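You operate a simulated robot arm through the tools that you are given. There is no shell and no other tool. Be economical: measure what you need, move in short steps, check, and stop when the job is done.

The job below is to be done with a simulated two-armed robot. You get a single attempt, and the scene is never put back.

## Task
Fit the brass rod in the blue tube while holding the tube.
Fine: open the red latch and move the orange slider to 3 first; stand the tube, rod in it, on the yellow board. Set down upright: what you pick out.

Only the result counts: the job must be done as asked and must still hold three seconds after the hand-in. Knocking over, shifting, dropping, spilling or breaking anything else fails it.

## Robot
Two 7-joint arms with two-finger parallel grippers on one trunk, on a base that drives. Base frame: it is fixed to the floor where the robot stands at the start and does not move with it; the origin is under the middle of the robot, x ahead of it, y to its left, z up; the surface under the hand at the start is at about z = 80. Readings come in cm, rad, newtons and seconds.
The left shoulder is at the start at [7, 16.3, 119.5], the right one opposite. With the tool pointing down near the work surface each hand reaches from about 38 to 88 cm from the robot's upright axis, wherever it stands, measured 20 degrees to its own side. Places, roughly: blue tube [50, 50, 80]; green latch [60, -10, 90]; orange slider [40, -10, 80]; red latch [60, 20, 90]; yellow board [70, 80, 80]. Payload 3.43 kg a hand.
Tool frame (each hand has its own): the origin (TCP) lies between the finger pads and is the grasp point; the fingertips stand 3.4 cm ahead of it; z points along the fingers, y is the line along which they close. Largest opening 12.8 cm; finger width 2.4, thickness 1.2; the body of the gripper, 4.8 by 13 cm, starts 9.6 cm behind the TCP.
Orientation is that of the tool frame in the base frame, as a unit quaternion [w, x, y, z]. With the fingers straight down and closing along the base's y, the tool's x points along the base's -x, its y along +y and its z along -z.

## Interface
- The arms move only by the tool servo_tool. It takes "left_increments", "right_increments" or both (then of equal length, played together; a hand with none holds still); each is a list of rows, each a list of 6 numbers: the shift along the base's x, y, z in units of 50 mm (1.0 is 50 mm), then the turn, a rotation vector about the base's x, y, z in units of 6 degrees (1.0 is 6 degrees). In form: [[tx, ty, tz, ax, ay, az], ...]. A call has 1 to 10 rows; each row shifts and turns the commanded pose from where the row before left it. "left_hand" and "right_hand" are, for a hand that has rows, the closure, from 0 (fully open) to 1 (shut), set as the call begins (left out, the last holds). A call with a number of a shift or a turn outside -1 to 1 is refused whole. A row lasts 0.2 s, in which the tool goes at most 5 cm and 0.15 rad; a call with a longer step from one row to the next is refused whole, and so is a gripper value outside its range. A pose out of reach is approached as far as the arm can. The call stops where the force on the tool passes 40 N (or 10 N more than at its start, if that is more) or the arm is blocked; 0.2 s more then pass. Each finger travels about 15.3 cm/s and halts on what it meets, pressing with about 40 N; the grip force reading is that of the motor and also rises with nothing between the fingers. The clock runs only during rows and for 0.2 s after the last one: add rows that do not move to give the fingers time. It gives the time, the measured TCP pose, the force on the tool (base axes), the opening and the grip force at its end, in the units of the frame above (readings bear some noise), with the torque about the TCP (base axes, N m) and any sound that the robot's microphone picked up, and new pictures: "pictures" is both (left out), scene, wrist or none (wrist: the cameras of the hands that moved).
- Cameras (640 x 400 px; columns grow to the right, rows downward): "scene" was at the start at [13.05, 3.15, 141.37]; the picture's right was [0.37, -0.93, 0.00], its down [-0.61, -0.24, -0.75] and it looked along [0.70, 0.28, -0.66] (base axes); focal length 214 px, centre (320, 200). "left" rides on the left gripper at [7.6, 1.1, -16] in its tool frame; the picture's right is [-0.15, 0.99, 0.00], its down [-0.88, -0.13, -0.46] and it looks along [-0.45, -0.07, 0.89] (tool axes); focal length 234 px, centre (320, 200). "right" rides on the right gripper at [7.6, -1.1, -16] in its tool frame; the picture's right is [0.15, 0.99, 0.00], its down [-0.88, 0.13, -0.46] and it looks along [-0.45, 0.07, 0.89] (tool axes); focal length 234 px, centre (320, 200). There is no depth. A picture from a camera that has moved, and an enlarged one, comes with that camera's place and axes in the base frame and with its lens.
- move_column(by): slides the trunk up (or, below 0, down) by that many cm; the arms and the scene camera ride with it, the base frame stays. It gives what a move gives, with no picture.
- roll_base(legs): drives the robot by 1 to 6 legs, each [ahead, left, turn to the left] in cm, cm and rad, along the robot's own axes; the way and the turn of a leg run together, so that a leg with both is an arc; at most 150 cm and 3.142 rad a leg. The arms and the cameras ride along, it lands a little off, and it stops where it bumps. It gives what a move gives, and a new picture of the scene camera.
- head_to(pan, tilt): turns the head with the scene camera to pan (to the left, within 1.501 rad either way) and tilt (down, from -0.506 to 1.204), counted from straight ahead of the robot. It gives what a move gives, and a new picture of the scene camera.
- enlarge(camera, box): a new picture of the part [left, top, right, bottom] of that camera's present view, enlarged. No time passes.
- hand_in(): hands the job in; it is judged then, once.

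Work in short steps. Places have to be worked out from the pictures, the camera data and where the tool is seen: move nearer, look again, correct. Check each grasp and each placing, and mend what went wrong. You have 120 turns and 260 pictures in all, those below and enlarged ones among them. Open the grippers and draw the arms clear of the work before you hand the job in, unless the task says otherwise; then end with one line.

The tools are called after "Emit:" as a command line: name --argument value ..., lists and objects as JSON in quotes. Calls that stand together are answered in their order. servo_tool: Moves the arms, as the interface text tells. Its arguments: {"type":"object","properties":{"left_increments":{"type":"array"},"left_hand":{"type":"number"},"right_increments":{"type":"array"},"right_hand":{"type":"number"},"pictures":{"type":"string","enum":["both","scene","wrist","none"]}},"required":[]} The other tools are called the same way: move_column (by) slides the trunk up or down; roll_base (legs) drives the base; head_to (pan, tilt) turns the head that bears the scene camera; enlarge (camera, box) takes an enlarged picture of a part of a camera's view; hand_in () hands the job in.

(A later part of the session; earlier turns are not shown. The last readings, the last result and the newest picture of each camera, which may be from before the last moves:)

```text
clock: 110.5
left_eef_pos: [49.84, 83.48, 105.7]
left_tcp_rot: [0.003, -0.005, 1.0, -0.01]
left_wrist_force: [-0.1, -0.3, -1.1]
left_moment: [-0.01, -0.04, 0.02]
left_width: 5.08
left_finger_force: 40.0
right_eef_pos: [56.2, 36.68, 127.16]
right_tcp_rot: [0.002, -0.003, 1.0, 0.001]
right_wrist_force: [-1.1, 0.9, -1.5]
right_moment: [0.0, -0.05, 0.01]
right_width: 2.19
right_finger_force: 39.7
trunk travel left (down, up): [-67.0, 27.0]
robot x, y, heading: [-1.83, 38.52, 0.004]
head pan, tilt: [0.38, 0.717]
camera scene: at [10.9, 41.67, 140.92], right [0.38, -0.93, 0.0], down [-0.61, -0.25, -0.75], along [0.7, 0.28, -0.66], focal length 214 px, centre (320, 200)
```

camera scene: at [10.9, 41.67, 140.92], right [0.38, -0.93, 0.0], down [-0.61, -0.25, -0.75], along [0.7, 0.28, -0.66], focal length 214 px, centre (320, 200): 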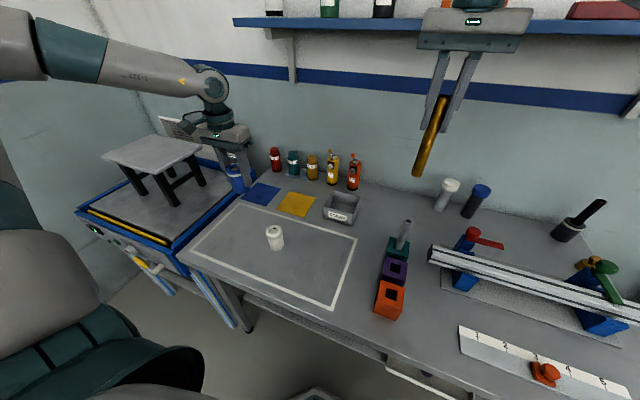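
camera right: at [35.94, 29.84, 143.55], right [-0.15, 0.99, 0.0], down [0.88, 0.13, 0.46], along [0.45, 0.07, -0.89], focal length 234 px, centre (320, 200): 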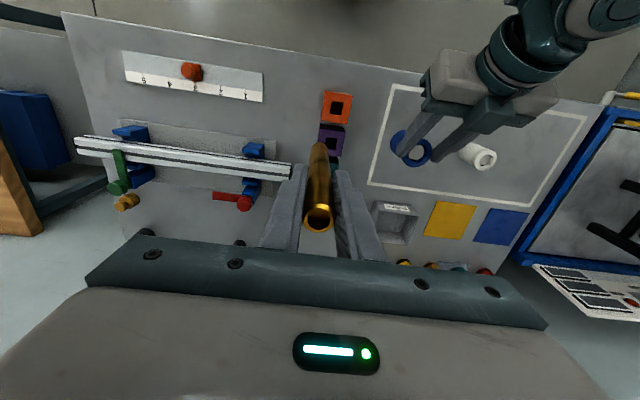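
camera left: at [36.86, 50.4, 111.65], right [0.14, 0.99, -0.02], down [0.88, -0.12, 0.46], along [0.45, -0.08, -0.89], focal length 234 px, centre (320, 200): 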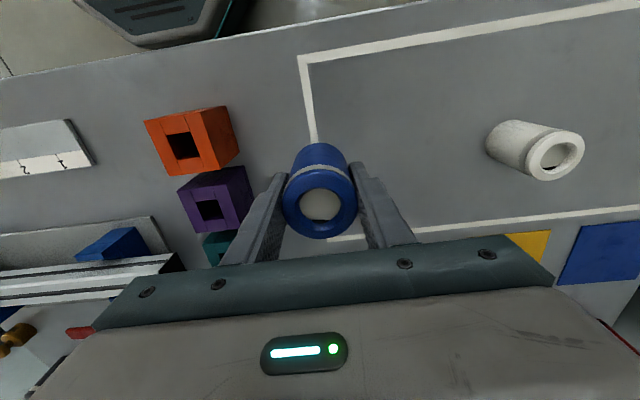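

Board centre ≈[70.2, 76.5]. Move the left hand with the tube over it.

Emit:
servo_tool --left_increments '[[0.6, -0.2, 0, 0, 0, 0], [0.6, -0.2, 0, 0, 0, 0], [0.6, -0.2, 0, 0, 0, 0], [0.6, -0.25, 0, 0, 0, 0], [0.6, -0.25, -0.2, 0, 0, 0], [0.6, -0.25, -0.4, 0, 0, 0], [0.2, 0, -0.5, 0, 0, 0], [0, 0, -0.5, 0, 0, 0], [0, 0, 0, 0, 0, 0]]' --pictures "both"

Emit:
enlarge --camera "scene" --box '[220, 100, 380, 240]'

```text
clock: 112.5
left_eef_pos: [69.11, 76.95, 97.41]
left_tcp_rot: [0.002, -0.005, 1.0, -0.01]
left_wrist_force: [0.1, -0.4, -1.2]
left_moment: [-0.01, 0.0, -0.01]
left_width: 5.08
left_finger_force: 39.5
right_eef_pos: [56.4, 36.78, 127.03]
right_tcp_rot: [0.0, -0.004, 1.0, 0.001]
right_wrist_force: [-1.0, 0.4, -2.6]
right_moment: [0.01, -0.01, -0.03]
right_width: 2.21
right_finger_force: 39.9
trunk travel left (down, up): [-67.0, 27.0]
robot x, y, heading: [-1.99, 38.4, 0.011]
head pan, tilt: [0.38, 0.717]
camera scene: at [11.2, 41.68, 140.87], right [0.38, -0.93, 0.0], down [-0.61, -0.25, -0.75], along [0.7, 0.28, -0.66], focal length 214 px, centre (320, 200)
camera left: at [61.32, 78.32, 113.38], right [0.14, 0.99, -0.02], down [0.88, -0.11, 0.46], along [0.46, -0.08, -0.89], focal length 234 px, centre (320, 200)
```

scene: 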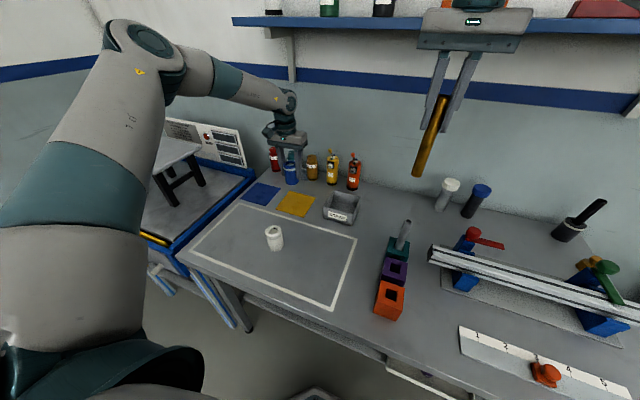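
left: 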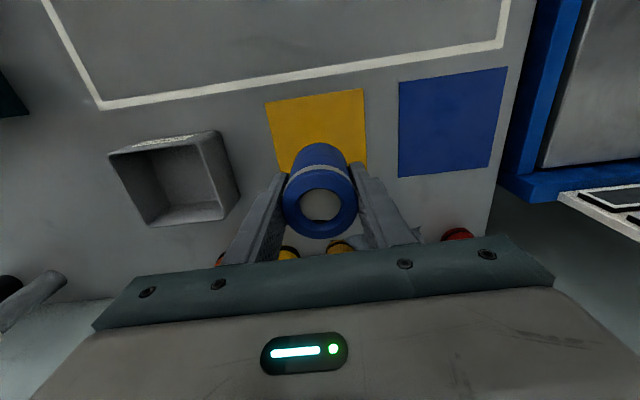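

```text
2.86 times, centred on (300, 170) of scene
camera zoom: at [11.2, 41.68, 140.87], right [0.38, -0.93, 0.0], down [-0.61, -0.25, -0.75], along [0.7, 0.28, -0.66], focal length 613 px, centre (377, 286)
```

zoom: 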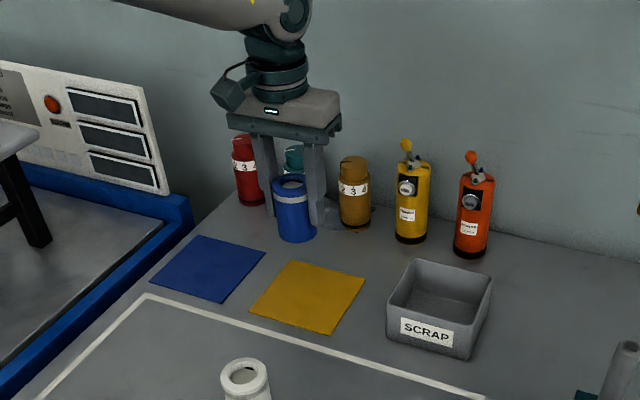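

The tube is over the board's centre (board x≈63–76, y≈70–83). Lower it down to contact.

Emit:
servo_tool --left_increments '[[0, 0, -0.6, 0, 0, 0], [0, 0, -0.7, 0, 0, 0], [0, 0, -0.6, 0, 0, 0], [0, 0, -0.2, 0, 0, 0], [0, 0, 0, 0, 0, 0]]' --pictures "none"

Emit:
servo_tool --left_increments '[[0, 0, -0.06, 0, 0, 0], [0, 0, -0.06, 0, 0, 0], [0, 0, 0, 0, 0, 0]]' --pictures "scene"

Emit:
enlarge --camera "scene" --box '[220, 130, 350, 240]'

```text
clock: 113.7
left_eef_pos: [66.99, 77.5, 88.35]
left_tcp_rot: [0.004, -0.006, 1.0, -0.01]
left_wrist_force: [-0.8, 0.3, -1.2]
left_moment: [0.01, 0.0, 0.02]
left_width: 5.09
left_finger_force: 39.8
left hand out of reach, approached as far as the arm can: row 2, 3, 4
right_eef_pos: [56.39, 36.69, 127.06]
right_tcp_rot: [0.001, -0.004, 1.0, 0.001]
right_wrist_force: [0.3, -0.2, -2.1]
right_moment: [0.03, -0.05, -0.01]
right_width: 2.2
right_finger_force: 40.2
trunk travel left (down, up): [-67.0, 27.0]
robot x, y, heading: [-1.77, 38.72, 0.012]
head pan, tilt: [0.38, 0.717]
```

```text
clock: 114.5
left_eef_pos: [66.52, 77.5, 87.99]
left_tcp_rot: [0.003, -0.005, 1.0, -0.01]
left_wrist_force: [0.9, 1.0, -0.4]
left_moment: [-0.02, 0.0, 0.02]
left_width: 5.08
left_finger_force: 39.9
left hand out of reach, approached as far as the arm can: row 2
right_eef_pos: [56.42, 36.68, 126.96]
right_tcp_rot: [0.001, -0.003, 1.0, 0.0]
right_wrist_force: [-0.4, -0.2, -2.5]
right_moment: [0.02, 0.0, 0.02]
right_width: 2.18
right_finger_force: 39.9
trunk travel left (down, up): [-67.0, 27.0]
robot x, y, heading: [-1.81, 38.56, 0.007]
head pan, tilt: [0.38, 0.717]
camera scene: at [11.22, 41.71, 140.87], right [0.38, -0.93, 0.0], down [-0.61, -0.25, -0.75], along [0.7, 0.28, -0.66], focal length 214 px, centre (320, 200)
```

scene: 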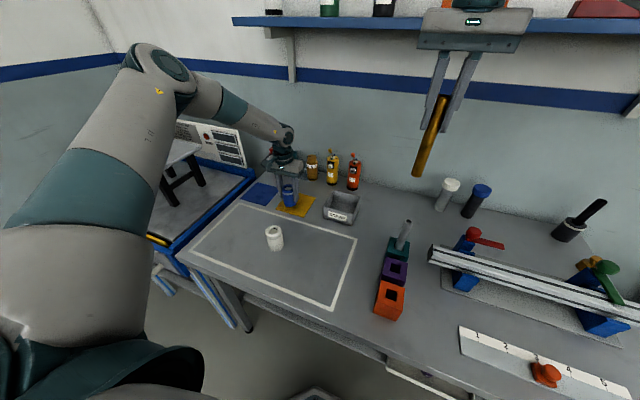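

```text
3.64 times, centred on (285, 185) of scene
camera zoom: at [11.22, 41.71, 140.87], right [0.38, -0.93, 0.0], down [-0.61, -0.25, -0.75], along [0.7, 0.28, -0.66], focal length 780 px, centre (447, 254)
```

zoom: 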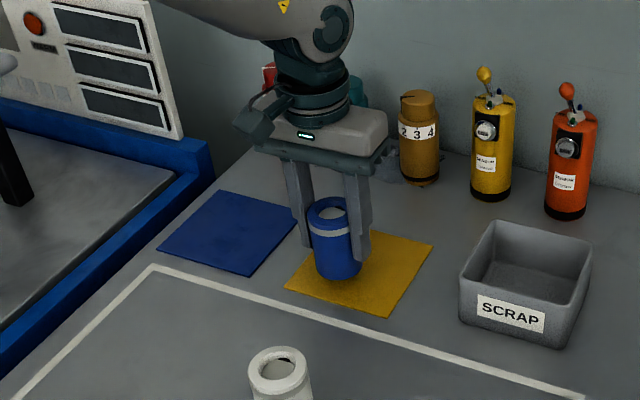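

At the reach edge. I raise the hand slightly, lower the trunk 8 cm and then lower again at x≈68.5.

Emit:
servo_tool --left_increments '[[0, 0, 0.6, 0, 0, 0], [0.1, 0, 0.6, 0, 0, 0], [0.2, -0.1, 0.6, 0, 0, 0]]' --pictures "none"

Emit:
move_column --by -9

Emit:
servo_tool --left_increments '[[0.2, -0.05, 0, 0, 0, 0], [0, 0, -0.2, 0, 0, 0], [0, 0, 0, 0, 0, 0]]' --pictures "none"

```text
clock: 115.3
left_eef_pos: [68.09, 76.83, 97.0]
left_tcp_rot: [0.002, -0.005, 1.0, -0.01]
left_wrist_force: [0.4, 0.6, -0.8]
left_moment: [0.01, 0.01, 0.0]
left_width: 5.11
left_finger_force: 39.8
right_eef_pos: [56.32, 36.72, 127.05]
right_tcp_rot: [0.0, -0.004, 1.0, 0.001]
right_wrist_force: [0.4, -0.7, -1.8]
right_moment: [0.03, 0.03, 0.01]
right_width: 2.2
right_finger_force: 40.0
trunk travel left (down, up): [-67.0, 27.0]
robot x, y, heading: [-1.82, 38.34, 0.003]
head pan, tilt: [0.38, 0.717]
```

```text
clock: 116.6
left_eef_pos: [68.12, 76.88, 87.96]
left_tcp_rot: [0.003, -0.005, 1.0, -0.01]
left_wrist_force: [0.4, 0.2, -1.8]
left_moment: [0.01, -0.03, -0.01]
left_width: 5.08
left_finger_force: 39.7
right_eef_pos: [56.39, 36.7, 118.12]
right_tcp_rot: [0.002, -0.003, 1.0, 0.001]
right_wrist_force: [-0.3, -0.5, -1.6]
right_moment: [0.0, 0.02, 0.0]
right_width: 2.18
right_finger_force: 40.5
trunk travel left (down, up): [-58.0, 36.0]
robot x, y, heading: [-1.97, 38.02, 0.006]
head pan, tilt: [0.38, 0.717]
```

```text
clock: 117.4
left_eef_pos: [69.06, 76.79, 86.75]
left_tcp_rot: [0.002, -0.004, 1.0, -0.01]
left_wrist_force: [-0.2, -0.6, -0.8]
left_moment: [-0.01, 0.03, -0.02]
left_width: 5.07
left_finger_force: 40.1
right_eef_pos: [56.38, 36.82, 118.02]
right_tcp_rot: [0.001, -0.004, 1.0, 0.001]
right_wrist_force: [-0.6, -0.5, -2.0]
right_moment: [-0.01, -0.01, 0.01]
right_width: 2.18
right_finger_force: 39.8
trunk travel left (down, up): [-58.0, 36.0]
robot x, y, heading: [-1.88, 38.26, 0.005]
head pan, tilt: [0.38, 0.717]
```

Reach is good now at [69, 76.8]. Lower the last ~1 cm in 2 mm steps until contact.

Emit:
servo_tool --left_increments '[[0, 0, -0.06, 0, 0, 0], [0, 0, -0.06, 0, 0, 0], [0, 0, -0.05, 0, 0, 0], [0, 0, 0, 0, 0, 0]]' --pictures "none"

Emit:
servo_tool --left_increments '[[0, 0, -0.04, 0, 0, 0], [0, 0, -0.04, 0, 0, 0], [0, 0, 0, 0, 0, 0]]' --pictures "scene"

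Emit:
enlarge --camera "scene" --box '[220, 110, 350, 220]'

```text
clock: 118.4
left_eef_pos: [69.04, 76.76, 86.06]
left_tcp_rot: [0.003, -0.005, 1.0, -0.009]
left_wrist_force: [0.2, -0.4, -0.6]
left_moment: [0.0, -0.01, -0.02]
left_width: 5.1
left_finger_force: 40.0
right_eef_pos: [56.34, 36.9, 117.99]
right_tcp_rot: [0.001, -0.003, 1.0, 0.0]
right_wrist_force: [0.4, -0.1, -2.6]
right_moment: [0.02, 0.01, -0.02]
right_width: 2.18
right_finger_force: 40.1
trunk travel left (down, up): [-58.0, 36.0]
robot x, y, heading: [-1.95, 38.51, 0.008]
head pan, tilt: [0.38, 0.717]
```

```text
clock: 119.2
left_eef_pos: [69.02, 76.72, 85.95]
left_tcp_rot: [0.005, -0.005, 1.0, -0.01]
left_wrist_force: [3.1, 4.0, 13.7]
left_moment: [0.56, -0.08, -0.12]
left_width: 5.09
left_finger_force: 40.0
right_eef_pos: [56.23, 36.68, 118.04]
right_tcp_rot: [0.003, -0.003, 1.0, 0.0]
right_wrist_force: [-0.8, -0.3, -1.9]
right_moment: [-0.02, -0.01, 0.01]
right_width: 2.19
right_finger_force: 39.9
trunk travel left (down, up): [-58.0, 36.0]
robot x, y, heading: [-1.71, 38.67, 0.008]
head pan, tilt: [0.38, 0.717]
camera scene: at [11.07, 41.66, 131.91], right [0.38, -0.93, 0.0], down [-0.61, -0.25, -0.75], along [0.7, 0.28, -0.66], focal length 214 px, centre (320, 200)
```

scene: 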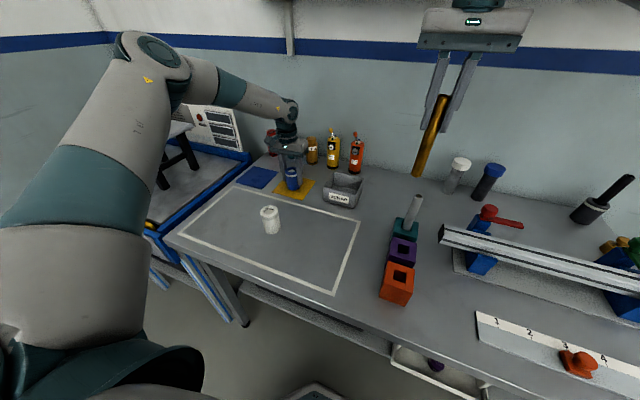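

```text
3.64 times, centred on (285, 165) of scene
camera zoom: at [11.07, 41.66, 131.91], right [0.38, -0.93, 0.0], down [-0.61, -0.25, -0.75], along [0.7, 0.28, -0.66], focal length 780 px, centre (447, 327)
```

zoom: 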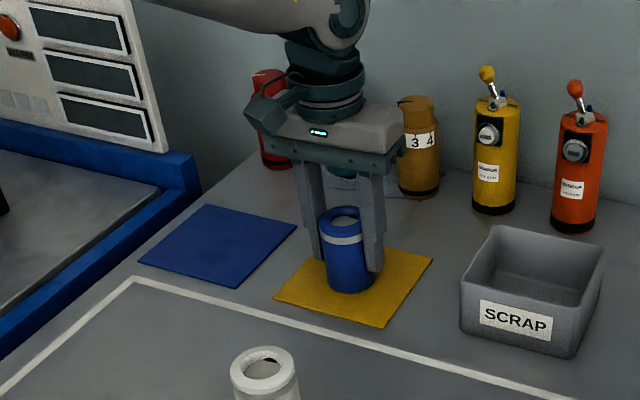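

Contact made on the board. Ease up 1 mm, open fully, and withdraw upward.

Emit:
servo_tool --left_increments '[[0, 0, 0.03, 0, 0, 0], [0, 0, 0, 0, 0, 0], [0, 0, 0, 0, 0, 0]]' --left_hand 0.2 --pictures "none"

Emit:
servo_tool --left_increments '[[0, 0, 0.5, 0, 0, 0], [0, 0, 0.8, 0, 0, 0], [0, 0, 0.8, 0, 0, 0], [-0.3, 0, 0.4, 0, 0, 0], [0, 0, 0, 0, 0, 0]]' --pictures "both"

```text
clock: 120.0
left_eef_pos: [69.06, 76.64, 85.84]
left_tcp_rot: [0.002, -0.005, 1.0, -0.009]
left_wrist_force: [-1.6, -0.4, 0.1]
left_moment: [0.01, 0.02, -0.02]
left_width: 10.26
left_finger_force: 0.0
right_eef_pos: [56.39, 36.67, 117.89]
right_tcp_rot: [0.001, -0.003, 1.0, -0.001]
right_wrist_force: [-0.1, -0.2, -2.5]
right_moment: [-0.01, 0.0, -0.03]
right_width: 2.18
right_finger_force: 40.1
trunk travel left (down, up): [-58.0, 36.0]
robot x, y, heading: [-1.65, 38.63, 0.007]
head pan, tilt: [0.38, 0.717]
```

```text
clock: 121.2
left_eef_pos: [67.7, 76.83, 98.26]
left_tcp_rot: [0.002, -0.004, 1.0, -0.01]
left_wrist_force: [0.7, 1.0, 0.0]
left_moment: [0.02, 0.0, 0.04]
left_width: 10.23
left_finger_force: 0.1
right_eef_pos: [56.5, 36.69, 117.96]
right_tcp_rot: [0.001, -0.004, 1.0, 0.001]
right_wrist_force: [0.2, 1.1, -1.3]
right_moment: [-0.04, 0.02, -0.03]
right_width: 2.21
right_finger_force: 40.5
trunk travel left (down, up): [-58.0, 36.0]
robot x, y, heading: [-1.72, 38.7, 0.006]
head pan, tilt: [0.38, 0.717]
camera scene: at [11.28, 41.7, 131.86], right [0.38, -0.93, 0.0], down [-0.61, -0.25, -0.75], along [0.7, 0.28, -0.66], focal length 214 px, centre (320, 200)
camera left: at [59.99, 78.21, 114.24], right [0.14, 0.99, -0.02], down [0.88, -0.11, 0.46], along [0.45, -0.08, -0.89], focal length 234 px, centre (320, 200)
```

scene: 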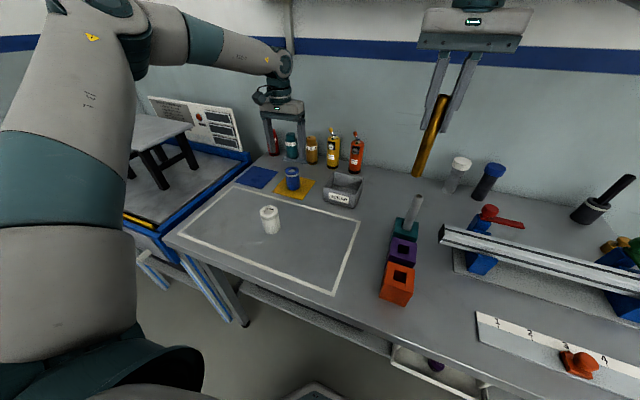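
left: 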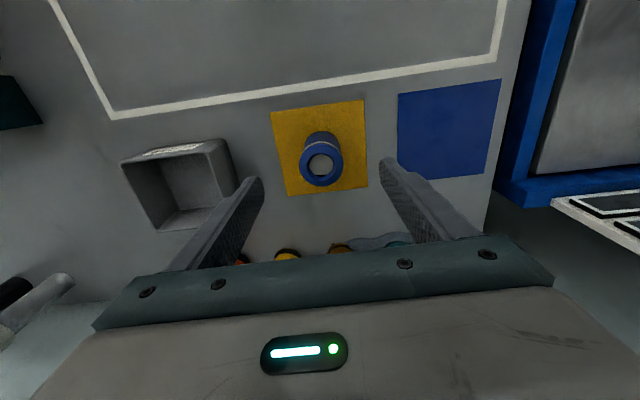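

The tube stands centred on the yellow board at [69, 76.7]. I pull the left hand back and inward, then drive the robot left so both arms can work at the board.

Emit:
servo_tool --left_increments '[[-0.5, 0, 0.6, 0, 0, 0], [-0.7, -0.3, 0.5, 0, 0, 0], [-0.8, -0.4, 0.4, 0, 0, 0], [-0.8, -0.4, 0.3, 0, 0, 0], [-0.8, -0.4, 0.3, 0, 0, 0], [-0.8, -0.4, 0.3, 0, 0, 0], [-0.8, -0.3, 0.2, 0, 0, 0]]' --pictures "none"

Emit:
servo_tool --right_increments '[[-0.4, 0, 0, 0, 0, 0], [-0.4, 0, 0, 0, 0, 0]]' --pictures "none"

Emit:
roll_base --legs '[[0, 22, 0], [4, 0, 0]]'

```text
clock: 122.8
left_eef_pos: [41.44, 65.71, 111.25]
left_tcp_rot: [0.003, -0.006, 1.0, -0.01]
left_wrist_force: [-0.3, 0.3, 0.5]
left_moment: [0.02, -0.06, -0.03]
left_width: 10.26
left_finger_force: 0.0
right_eef_pos: [56.21, 36.64, 117.95]
right_tcp_rot: [0.001, -0.003, 1.0, 0.0]
right_wrist_force: [0.3, -0.5, -1.7]
right_moment: [0.0, -0.01, -0.03]
right_width: 2.18
right_finger_force: 40.0
trunk travel left (down, up): [-58.0, 36.0]
robot x, y, heading: [-1.92, 38.46, 0.007]
head pan, tilt: [0.38, 0.717]
```

```text
clock: 123.4
left_eef_pos: [41.6, 65.71, 111.3]
left_tcp_rot: [0.002, -0.005, 1.0, -0.01]
left_wrist_force: [-0.3, -0.5, 0.7]
left_moment: [-0.02, -0.01, 0.0]
left_width: 10.25
left_finger_force: 0.2
right_eef_pos: [52.24, 36.63, 118.16]
right_tcp_rot: [0.001, -0.003, 1.0, 0.0]
right_wrist_force: [-0.1, -0.5, -2.2]
right_moment: [0.0, 0.03, 0.0]
right_width: 2.21
right_finger_force: 40.2
trunk travel left (down, up): [-58.0, 36.0]
robot x, y, heading: [-1.65, 38.26, 0.005]
head pan, tilt: [0.38, 0.717]
```

```text
clock: 125.5
left_eef_pos: [45.3, 87.88, 111.35]
left_tcp_rot: [0.003, -0.003, 1.0, -0.01]
left_wrist_force: [1.0, -0.3, 0.7]
left_moment: [-0.02, -0.02, -0.03]
left_width: 10.22
left_finger_force: 0.0
right_eef_pos: [55.91, 58.84, 118.07]
right_tcp_rot: [0.003, -0.002, 1.0, 0.001]
right_wrist_force: [-0.1, 0.5, -2.4]
right_moment: [0.0, -0.03, -0.01]
right_width: 2.17
right_finger_force: 39.5
trunk travel left (down, up): [-58.0, 36.0]
robot x, y, heading: [1.99, 60.57, 0.003]
head pan, tilt: [0.38, 0.717]
camera scene: at [14.77, 63.91, 131.91], right [0.38, -0.93, 0.0], down [-0.61, -0.25, -0.75], along [0.7, 0.28, -0.66], focal length 214 px, centre (320, 200)
```

scene: 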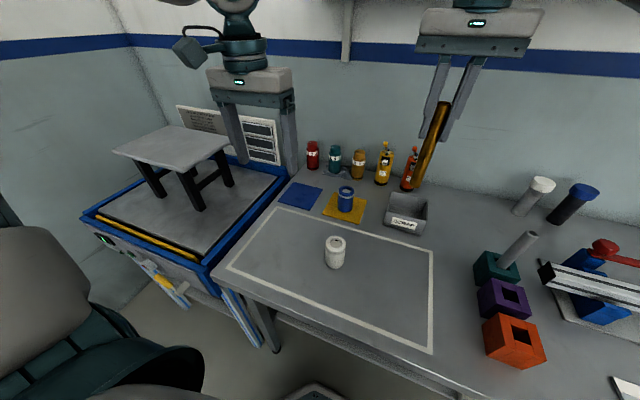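

Now tilt the left hand 45° forward and bring it in front of the board at [59.5, 76.7, ~103].

Emit:
servo_tool --left_increments '[[0.2, -0.2, 0, 0, -0.94, 0], [0.3, -0.2, 0, 0, -0.94, 0], [0.3, -0.3, 0, 0, -0.94, 0], [0.4, -0.3, 0, 0, -0.94, 0], [0.4, -0.3, 0, 0, -0.94, 0], [0.4, -0.3, -0.3, 0, -0.94, 0], [0.4, -0.3, -0.4, 0, -0.94, 0], [0.4, -0.3, -0.4, 0, -0.94, 0], [0, 0, -0.4, 0, 0, 0], [0, 0, 0, 0, 0, 0]]' --right_increments '[[0, -0.2, 0.1, 0, 0, 0], [0, -0.2, 0.1, 0, 0, 0], [0, -0.2, 0.1, 0, 0, 0], [0, -0.2, 0.1, 0, 0, 0], [0, 0, 0, 0, 0, 0], [0, 0, 0, 0, 0, 0], [0, 0, 0, 0, 0, 0], [0, 0, 0, 0, 0, 0], [0, 0, 0, 0, 0, 0], [0, 0, 0, 0, 0, 0]]' --pictures "both"

```text
clock: 127.7
left_eef_pos: [59.41, 76.92, 103.63]
left_tcp_rot: [0.386, 0.001, 0.922, -0.011]
left_wrist_force: [0.7, 1.1, -0.1]
left_moment: [-0.02, 0.01, -0.02]
left_width: 10.22
left_finger_force: 0.1
right_eef_pos: [56.04, 54.73, 119.84]
right_tcp_rot: [0.002, -0.002, 1.0, 0.001]
right_wrist_force: [-0.4, 0.0, -1.9]
right_moment: [-0.05, 0.03, -0.04]
right_width: 2.19
right_finger_force: 39.4
trunk travel left (down, up): [-58.0, 36.0]
robot x, y, heading: [2.31, 60.71, 0.005]
head pan, tilt: [0.38, 0.717]
camera scene: at [14.99, 63.94, 131.87], right [0.38, -0.93, 0.0], down [-0.61, -0.25, -0.75], along [0.7, 0.28, -0.66], focal length 214 px, centre (320, 200)
camera right: at [48.52, 53.59, 135.9], right [-0.15, 0.99, 0.0], down [0.88, 0.13, 0.46], along [0.45, 0.07, -0.89], focal length 234 px, centre (320, 200)
camera left: at [42.64, 78.36, 109.49], right [0.11, 0.99, 0.09], down [0.29, -0.11, 0.95], along [0.95, -0.08, -0.3], focal length 234 px, centre (320, 200)
```

scene: 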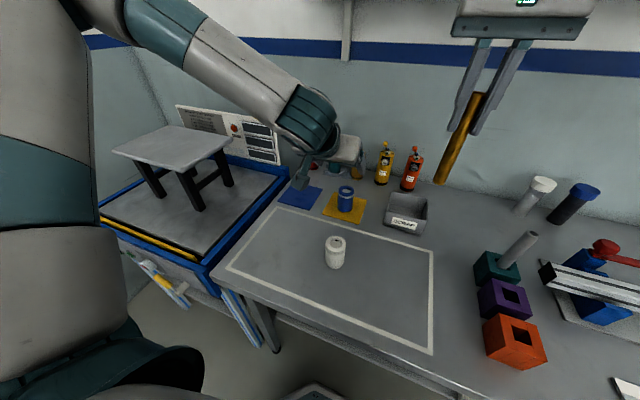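
right: 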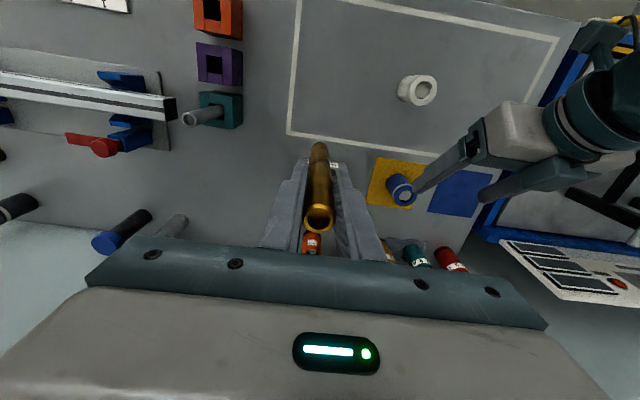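
left: 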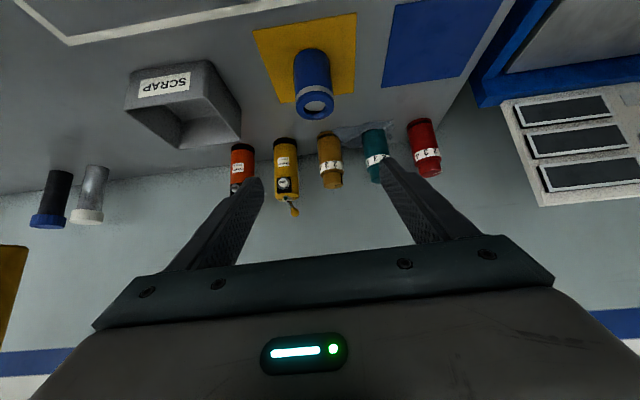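

Good. Lower the trunk 8 cm, then slide along the approach line.

Emit:
move_column --by -8

Emit:
servo_tool --left_increments '[[0.17, 0, -0.3, 0, 0, 0], [0.17, 0, -0.3, 0, 0, 0], [0.2, 0, -0.2, 0, 0, 0], [0.2, 0, -0.2, 0, 0, 0], [0, 0, 0, 0, 0, 0]]' --pictures "wrist"

```text
clock: 128.9
left_eef_pos: [59.31, 76.91, 95.58]
left_tcp_rot: [0.386, 0.001, 0.922, -0.011]
left_wrist_force: [-0.2, 0.2, 0.3]
left_moment: [-0.01, -0.01, 0.0]
left_width: 10.25
left_finger_force: 0.0
right_eef_pos: [56.18, 54.76, 111.95]
right_tcp_rot: [0.002, -0.003, 1.0, 0.001]
right_wrist_force: [0.0, -0.8, -2.4]
right_moment: [-0.03, -0.05, -0.02]
right_width: 2.17
right_finger_force: 39.7
trunk travel left (down, up): [-50.0, 44.0]
robot x, y, heading: [1.92, 60.8, 0.005]
head pan, tilt: [0.38, 0.717]
```

```text
clock: 130.1
left_eef_pos: [63.21, 76.94, 90.62]
left_tcp_rot: [0.386, 0.001, 0.922, -0.011]
left_wrist_force: [0.5, -0.2, -0.1]
left_moment: [0.03, 0.02, -0.02]
left_width: 10.24
left_finger_force: 0.0
right_eef_pos: [56.24, 54.8, 111.89]
right_tcp_rot: [0.002, -0.003, 1.0, 0.0]
right_wrist_force: [-0.2, 0.0, -2.6]
right_moment: [0.02, 0.01, 0.0]
right_width: 2.18
right_finger_force: 39.7
trunk travel left (down, up): [-50.0, 44.0]
robot x, y, heading: [1.67, 60.49, 0.01]
head pan, tilt: [0.38, 0.717]
camera left: at [46.35, 78.4, 96.55], right [0.11, 0.99, 0.09], down [0.29, -0.11, 0.95], along [0.95, -0.08, -0.3], focal length 234 px, centre (320, 200)
```

left: 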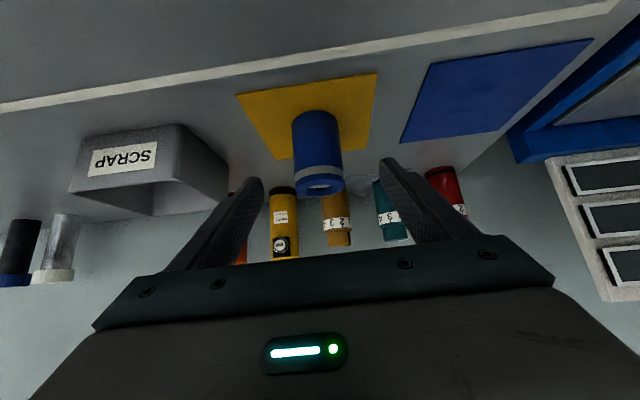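

Aligned and reachable. Final slide of ~5.3 cm to [68.3, 76.9, 85].

Emit:
servo_tool --left_increments '[[0.2, 0, -0.22, 0, 0, 0], [0.2, 0, -0.22, 0, 0, 0], [0.2, 0, -0.22, 0, 0, 0], [0.2, 0, -0.22, 0, 0, 0], [0.2, 0, -0.22, 0, 0, 0], [0, 0, 0, 0, 0, 0]]' --pictures "wrist"

Emit:
enlarge --camera "scene" --box '[280, 90, 420, 220]'

```text
clock: 131.5
left_eef_pos: [68.05, 77.07, 85.12]
left_tcp_rot: [0.386, 0.0, 0.923, -0.011]
left_wrist_force: [-0.7, 0.0, 0.9]
left_moment: [0.03, -0.01, 0.02]
left_width: 10.23
left_finger_force: 0.0
right_eef_pos: [56.02, 54.68, 111.85]
right_tcp_rot: [0.001, -0.003, 1.0, 0.0]
right_wrist_force: [0.1, 0.4, -1.6]
right_moment: [0.01, -0.02, 0.03]
right_width: 2.17
right_finger_force: 39.8
trunk travel left (down, up): [-50.0, 44.0]
robot x, y, heading: [1.85, 60.87, 0.006]
head pan, tilt: [0.38, 0.717]
camera left: at [51.32, 78.43, 90.95], right [0.11, 0.99, 0.09], down [0.29, -0.12, 0.95], along [0.95, -0.08, -0.3], focal length 234 px, centre (320, 200)
```

left: 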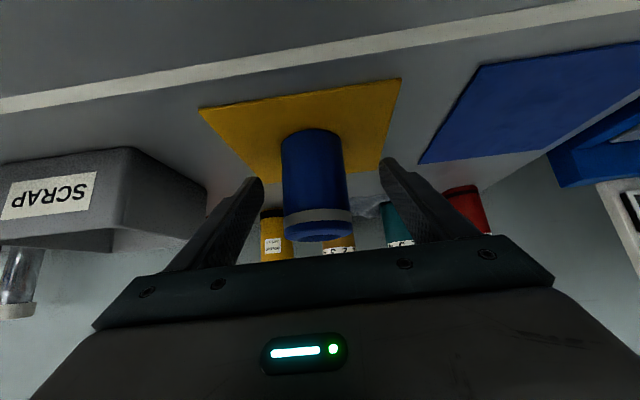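

```text
3.08 times, centred on (350, 155) of scene
camera zoom: at [14.96, 63.95, 123.88], right [0.38, -0.93, 0.0], down [-0.61, -0.25, -0.75], along [0.7, 0.28, -0.66], focal length 660 px, centre (228, 338)
```

zoom: 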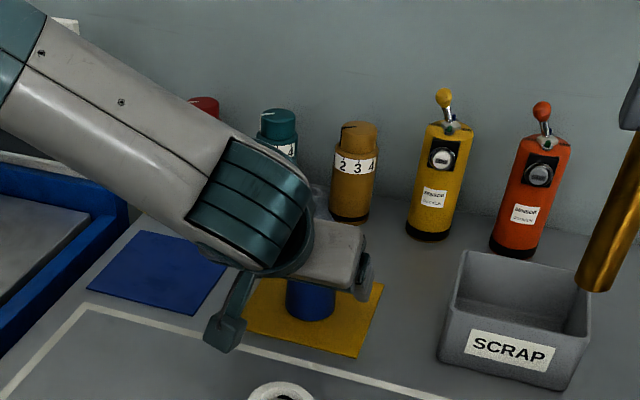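

Positioned around the tube. Close the left hand to hold it.

Emit:
servo_tool --left_increments '[[0, -0.06, 0, 0, 0, 0], [0, 0, 0, 0, 0, 0], [0, 0, 0, 0, 0, 0], [0, 0, 0, 0, 0, 0]]' --left_hand 1.0 --pictures "wrist"

Emit:
enlarge --camera "right" --box '[300, 100, 560, 280]'

```text
clock: 132.5
left_eef_pos: [68.05, 76.6, 85.16]
left_tcp_rot: [0.386, 0.0, 0.922, -0.01]
left_wrist_force: [-0.8, 0.1, -0.3]
left_moment: [-0.01, 0.02, -0.02]
left_width: 5.06
left_finger_force: 40.6
right_eef_pos: [56.2, 54.85, 111.86]
right_tcp_rot: [0.002, -0.003, 1.0, 0.001]
right_wrist_force: [1.4, 0.0, -1.3]
right_moment: [-0.01, 0.02, 0.01]
right_width: 2.18
right_finger_force: 40.2
trunk travel left (down, up): [-50.0, 44.0]
robot x, y, heading: [1.81, 60.91, 0.007]
head pan, tilt: [0.38, 0.717]
camera left: at [51.32, 78.11, 90.93], right [0.11, 0.99, 0.09], down [0.29, -0.11, 0.95], along [0.95, -0.08, -0.3], focal length 234 px, centre (320, 200)
```

left: 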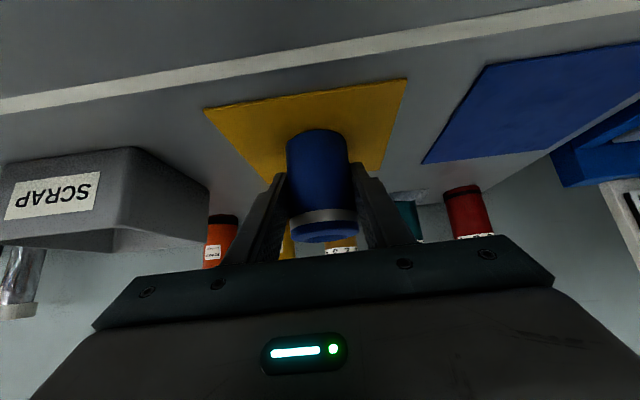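

```text
2.22 times, centred on (430, 190) of right
camera zoom: at [48.54, 53.62, 127.89], right [-0.15, 0.99, 0.0], down [0.88, 0.13, 0.46], along [0.45, 0.07, -0.89], focal length 520 px, centre (76, 222)
```

zoom: 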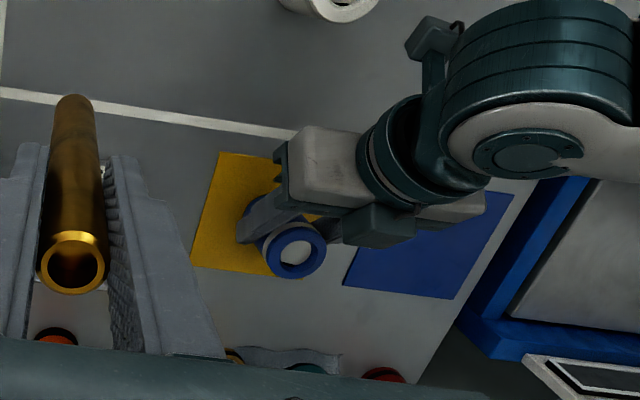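

Tube is held; its axis is ≈[68.7, 76.5], rim z≈88.2. Move the right hand with the rod: first to x≈68.7 and z≈104.5, then toward y, stopping short for a check.

Emit:
servo_tool --right_increments '[[0.63, 0, -0.1, 0, 0, 0], [0.63, 0, -0.3, 0, 0, 0], [0.63, 0, -0.5, 0, 0, 0], [0.61, 0, -0.5, 0, 0, 0], [0, 0.6, 0, 0, 0, 0], [0, 0.7, 0, 0, 0, 0], [0, 0.7, 0, 0, 0, 0], [0, 0.6, 0, 0, 0, 0], [0, 0.6, 0, 0, 0, 0], [0, 0, 0, 0, 0, 0]]' --pictures "both"

Emit:
enlarge --camera "scene" --box '[270, 40, 430, 200]'

Emit:
enlarge --camera "left" --box '[240, 120, 400, 260]'

```text
clock: 134.7
left_eef_pos: [68.08, 76.61, 85.04]
left_tcp_rot: [0.385, 0.001, 0.923, -0.011]
left_wrist_force: [0.6, -0.7, 0.0]
left_moment: [0.06, -0.01, 0.02]
left_width: 5.04
left_finger_force: 40.0
right_eef_pos: [68.67, 70.79, 104.74]
right_tcp_rot: [0.001, -0.002, 1.0, 0.002]
right_wrist_force: [0.6, -1.0, -2.4]
right_moment: [0.04, -0.01, 0.0]
right_width: 2.19
right_finger_force: 40.0
trunk travel left (down, up): [-50.0, 44.0]
robot x, y, heading: [1.79, 60.8, 0.007]
head pan, tilt: [0.38, 0.717]
camera scene: at [15.04, 63.87, 123.87], right [0.37, -0.93, 0.0], down [-0.61, -0.25, -0.75], along [0.7, 0.28, -0.66], focal length 214 px, centre (320, 200)
camera right: at [61.08, 69.53, 120.85], right [-0.15, 0.99, 0.0], down [0.88, 0.13, 0.46], along [0.45, 0.07, -0.89], focal length 234 px, centre (320, 200)
```

scene: 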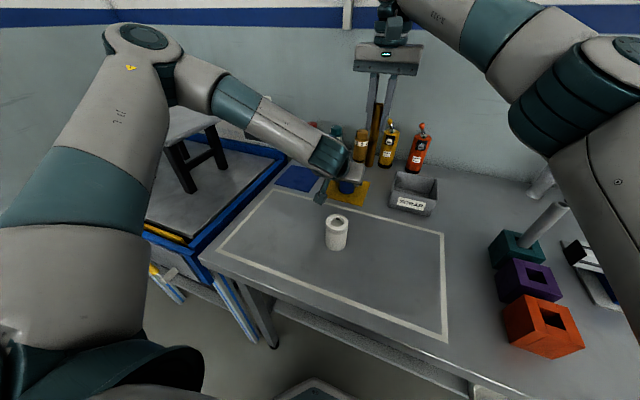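
right: 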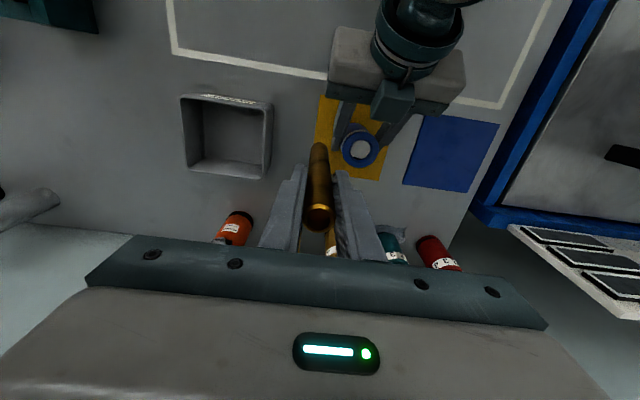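

```text
2.50 times, centred on (350, 120) of scene
camera zoom: at [15.04, 63.87, 123.87], right [0.37, -0.93, 0.0], down [-0.61, -0.25, -0.75], along [0.7, 0.28, -0.66], focal length 536 px, centre (245, 400)
```

zoom: 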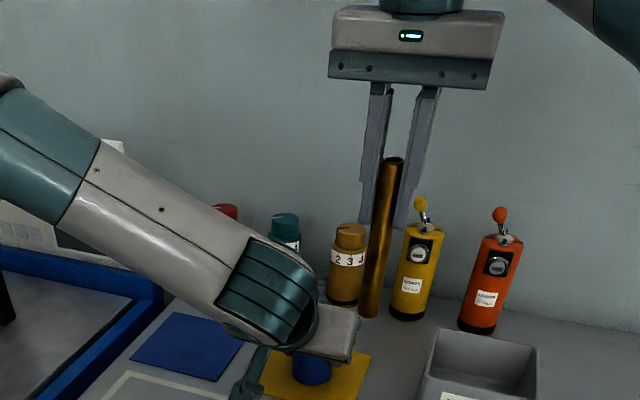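

```text
2.86 times, centred on (320, 190) of left
camera zoom: at [51.35, 78.03, 90.94], right [0.11, 0.99, 0.09], down [0.29, -0.12, 0.95], along [0.95, -0.08, -0.3], focal length 669 px, centre (320, 229)
```

zoom: 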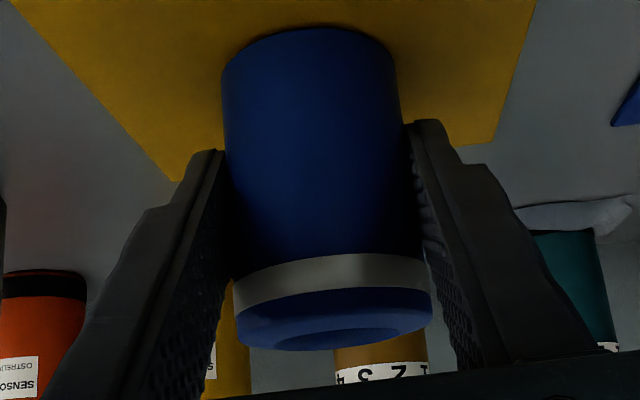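

Measured in the same view: tube mouth is 5.65 cm further in +y, same x. Move there and check before lowering.

Emit:
servo_tool --right_increments '[[0, 0.4, 0, 0, 0, 0], [0, 0.4, 0, 0, 0, 0], [0, 0.33, 0, 0, 0, 0], [0, 0, 0, 0, 0, 0]]' --pictures "both"

Emit:
enlarge --camera "right" --box '[260, 90, 400, 230]'

Emit:
enlarge --camera "scene" --box '[300, 50, 400, 210]'

Emit:
enlarge --camera "left" --box '[240, 150, 400, 290]'

```text
clock: 135.7
left_eef_pos: [68.08, 76.61, 85.12]
left_tcp_rot: [0.386, 0.001, 0.922, -0.01]
left_wrist_force: [-0.7, -0.1, -0.2]
left_moment: [0.0, -0.02, 0.0]
left_width: 5.07
left_finger_force: 39.8
right_eef_pos: [68.75, 76.39, 104.77]
right_tcp_rot: [0.002, -0.002, 1.0, 0.001]
right_wrist_force: [0.7, -0.5, -2.6]
right_moment: [0.02, -0.01, -0.02]
right_width: 2.2
right_finger_force: 40.2
trunk travel left (down, up): [-50.0, 44.0]
robot x, y, heading: [2.07, 60.45, 0.004]
head pan, tilt: [0.38, 0.717]
camera scene: at [15.05, 63.9, 123.87], right [0.37, -0.93, 0.0], down [-0.61, -0.25, -0.75], along [0.7, 0.28, -0.66], focal length 214 px, centre (320, 200)
camera right: at [61.17, 75.13, 120.86], right [-0.15, 0.99, 0.0], down [0.88, 0.13, 0.46], along [0.45, 0.07, -0.89], focal length 234 px, centre (320, 200)
```

scene: 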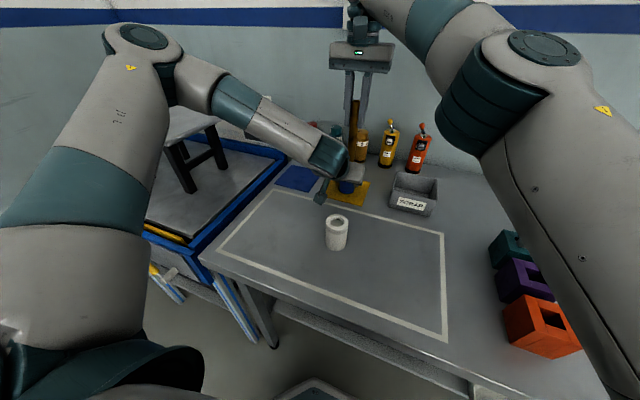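
right: 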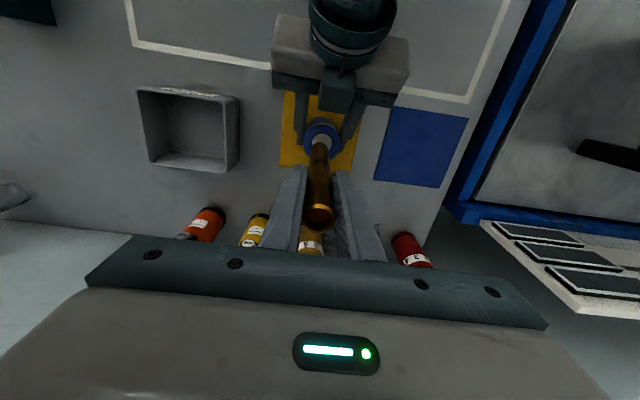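

```text
2.86 times, centred on (330, 160) of right
camera zoom: at [61.17, 75.13, 120.86], right [-0.15, 0.99, 0.0], down [0.88, 0.13, 0.46], along [0.45, 0.07, -0.89], focal length 669 px, centre (291, 314)
```

zoom: 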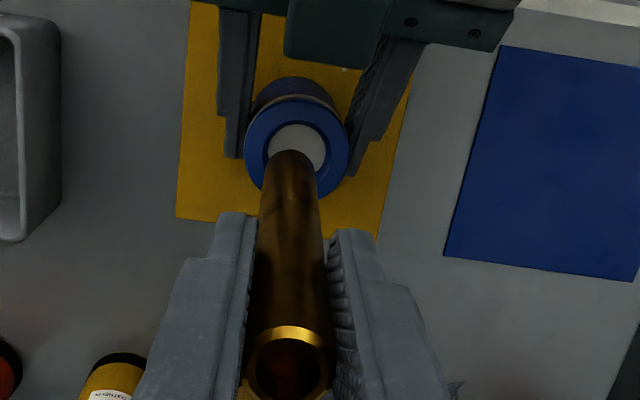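

```text
2.50 times, centred on (350, 130) of scene
camera zoom: at [15.05, 63.9, 123.87], right [0.37, -0.93, 0.0], down [-0.61, -0.25, -0.75], along [0.7, 0.28, -0.66], focal length 536 px, centre (245, 375)
```

zoom: 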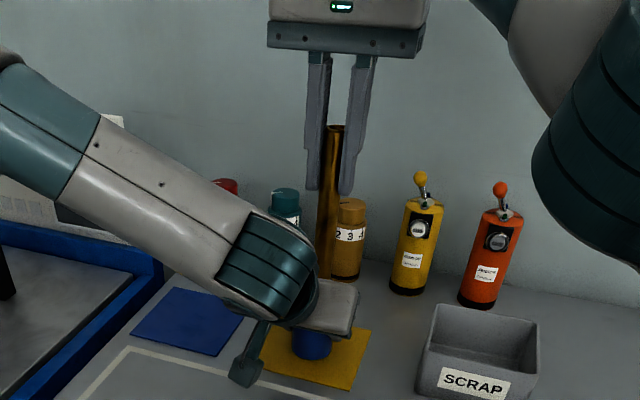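

```text
2.86 times, centred on (320, 220) of left
camera zoom: at [51.36, 78.06, 90.93], right [0.11, 0.99, 0.09], down [0.29, -0.12, 0.95], along [0.95, -0.08, -0.3], focal length 669 px, centre (320, 143)
```

zoom: 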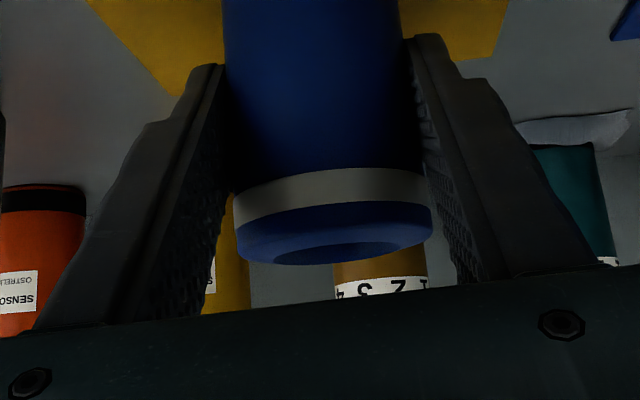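

Small correction (-0.3 x, +0.3 y), then lower slowly into the mouth, watching force.

Emit:
servo_tool --right_increments '[[-0.06, 0.05, -0.1, 0, 0, 0], [0, 0, -0.2, 0, 0, 0], [0, 0, -0.2, 0, 0, 0], [0, 0, -0.15, 0, 0, 0], [0, 0, -0.1, 0, 0, 0], [0, 0, 0, 0, 0, 0]]' --pictures "wrist"

Emit:
enlarge --camera "right" --box '[260, 90, 400, 230]'

Emit:
enlarge --camera "left" --box '[240, 150, 400, 290]'

```text
clock: 137.1
left_eef_pos: [68.07, 76.74, 85.16]
left_tcp_rot: [0.386, 0.0, 0.923, -0.01]
left_wrist_force: [1.8, 0.9, -3.6]
left_moment: [0.08, 0.11, 0.03]
left_width: 5.04
left_finger_force: 39.8
right_eef_pos: [68.45, 76.69, 101.07]
right_tcp_rot: [0.002, -0.003, 1.0, 0.002]
right_wrist_force: [-1.4, 0.5, 3.5]
right_moment: [0.01, 0.21, -0.02]
right_width: 2.19
right_finger_force: 40.5
trunk travel left (down, up): [-50.0, 44.0]
robot x, y, heading: [1.95, 60.72, 0.005]
head pan, tilt: [0.38, 0.717]
camera right: at [60.75, 75.56, 117.14], right [-0.15, 0.99, 0.0], down [0.88, 0.13, 0.46], along [0.45, 0.07, -0.89], focal length 234 px, centre (320, 200)
```

right: 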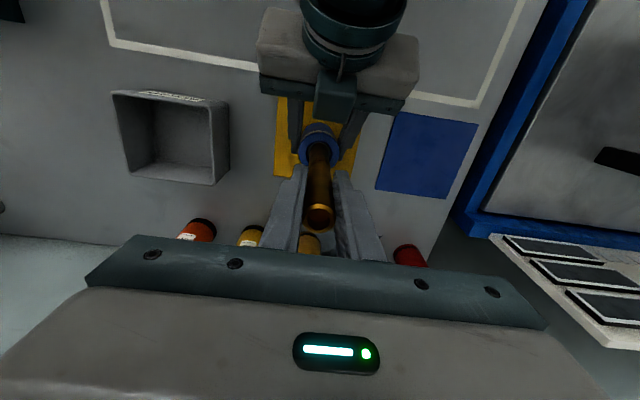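

```text
2.86 times, centred on (330, 160) of right
camera zoom: at [60.75, 75.56, 117.14], right [-0.15, 0.99, 0.0], down [0.88, 0.13, 0.46], along [0.45, 0.07, -0.89], focal length 669 px, centre (291, 314)
```

zoom: 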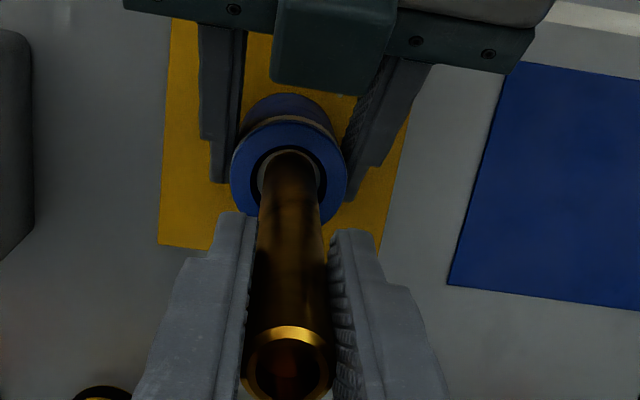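

```text
2.86 times, centred on (320, 220) of left
camera zoom: at [51.31, 78.12, 90.93], right [0.11, 0.99, 0.09], down [0.29, -0.12, 0.95], along [0.95, -0.08, -0.3], focal length 669 px, centre (320, 143)
```

zoom: 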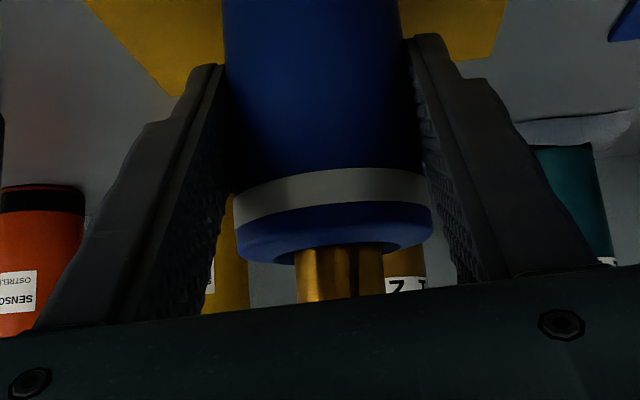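

The rod tip is in the mouth with light contact. Push gently 2 mm at a time.

Emit:
servo_tool --right_increments '[[0, 0, -0.05, 0, 0, 0], [0, 0, -0.05, 0, 0, 0], [0, 0, 0, 0, 0, 0]]' --pictures "none"

Emit:
servo_tool --right_increments '[[0, 0, -0.05, 0, 0, 0], [0, 0, -0.05, 0, 0, 0], [0, 0, 0, 0, 0, 0]]' --pictures "none"

```text
clock: 137.9
left_eef_pos: [68.2, 76.69, 84.99]
left_tcp_rot: [0.386, 0.0, 0.923, -0.011]
left_wrist_force: [2.2, 0.2, -0.3]
left_moment: [-0.01, 0.07, 0.0]
left_width: 5.08
left_finger_force: 39.9
right_eef_pos: [68.47, 76.68, 100.52]
right_tcp_rot: [0.001, -0.003, 1.0, 0.0]
right_wrist_force: [-2.3, -0.4, -1.2]
right_moment: [-0.01, 0.3, 0.01]
right_width: 2.2
right_finger_force: 39.9
trunk travel left (down, up): [-50.0, 44.0]
robot x, y, heading: [1.68, 60.71, 0.002]
head pan, tilt: [0.38, 0.717]
```

```text
clock: 138.7
left_eef_pos: [68.03, 76.58, 85.02]
left_tcp_rot: [0.386, 0.001, 0.923, -0.011]
left_wrist_force: [2.1, -0.6, -1.3]
left_moment: [0.02, 0.05, 0.02]
left_width: 5.09
left_finger_force: 39.9
right_eef_pos: [68.43, 76.68, 100.12]
right_tcp_rot: [0.001, -0.004, 1.0, 0.001]
right_wrist_force: [-1.9, 0.7, -2.0]
right_moment: [0.07, 0.3, 0.01]
right_width: 2.19
right_finger_force: 40.1
trunk travel left (down, up): [-50.0, 44.0]
robot x, y, heading: [1.64, 60.63, 0.012]
head pan, tilt: [0.38, 0.717]
```

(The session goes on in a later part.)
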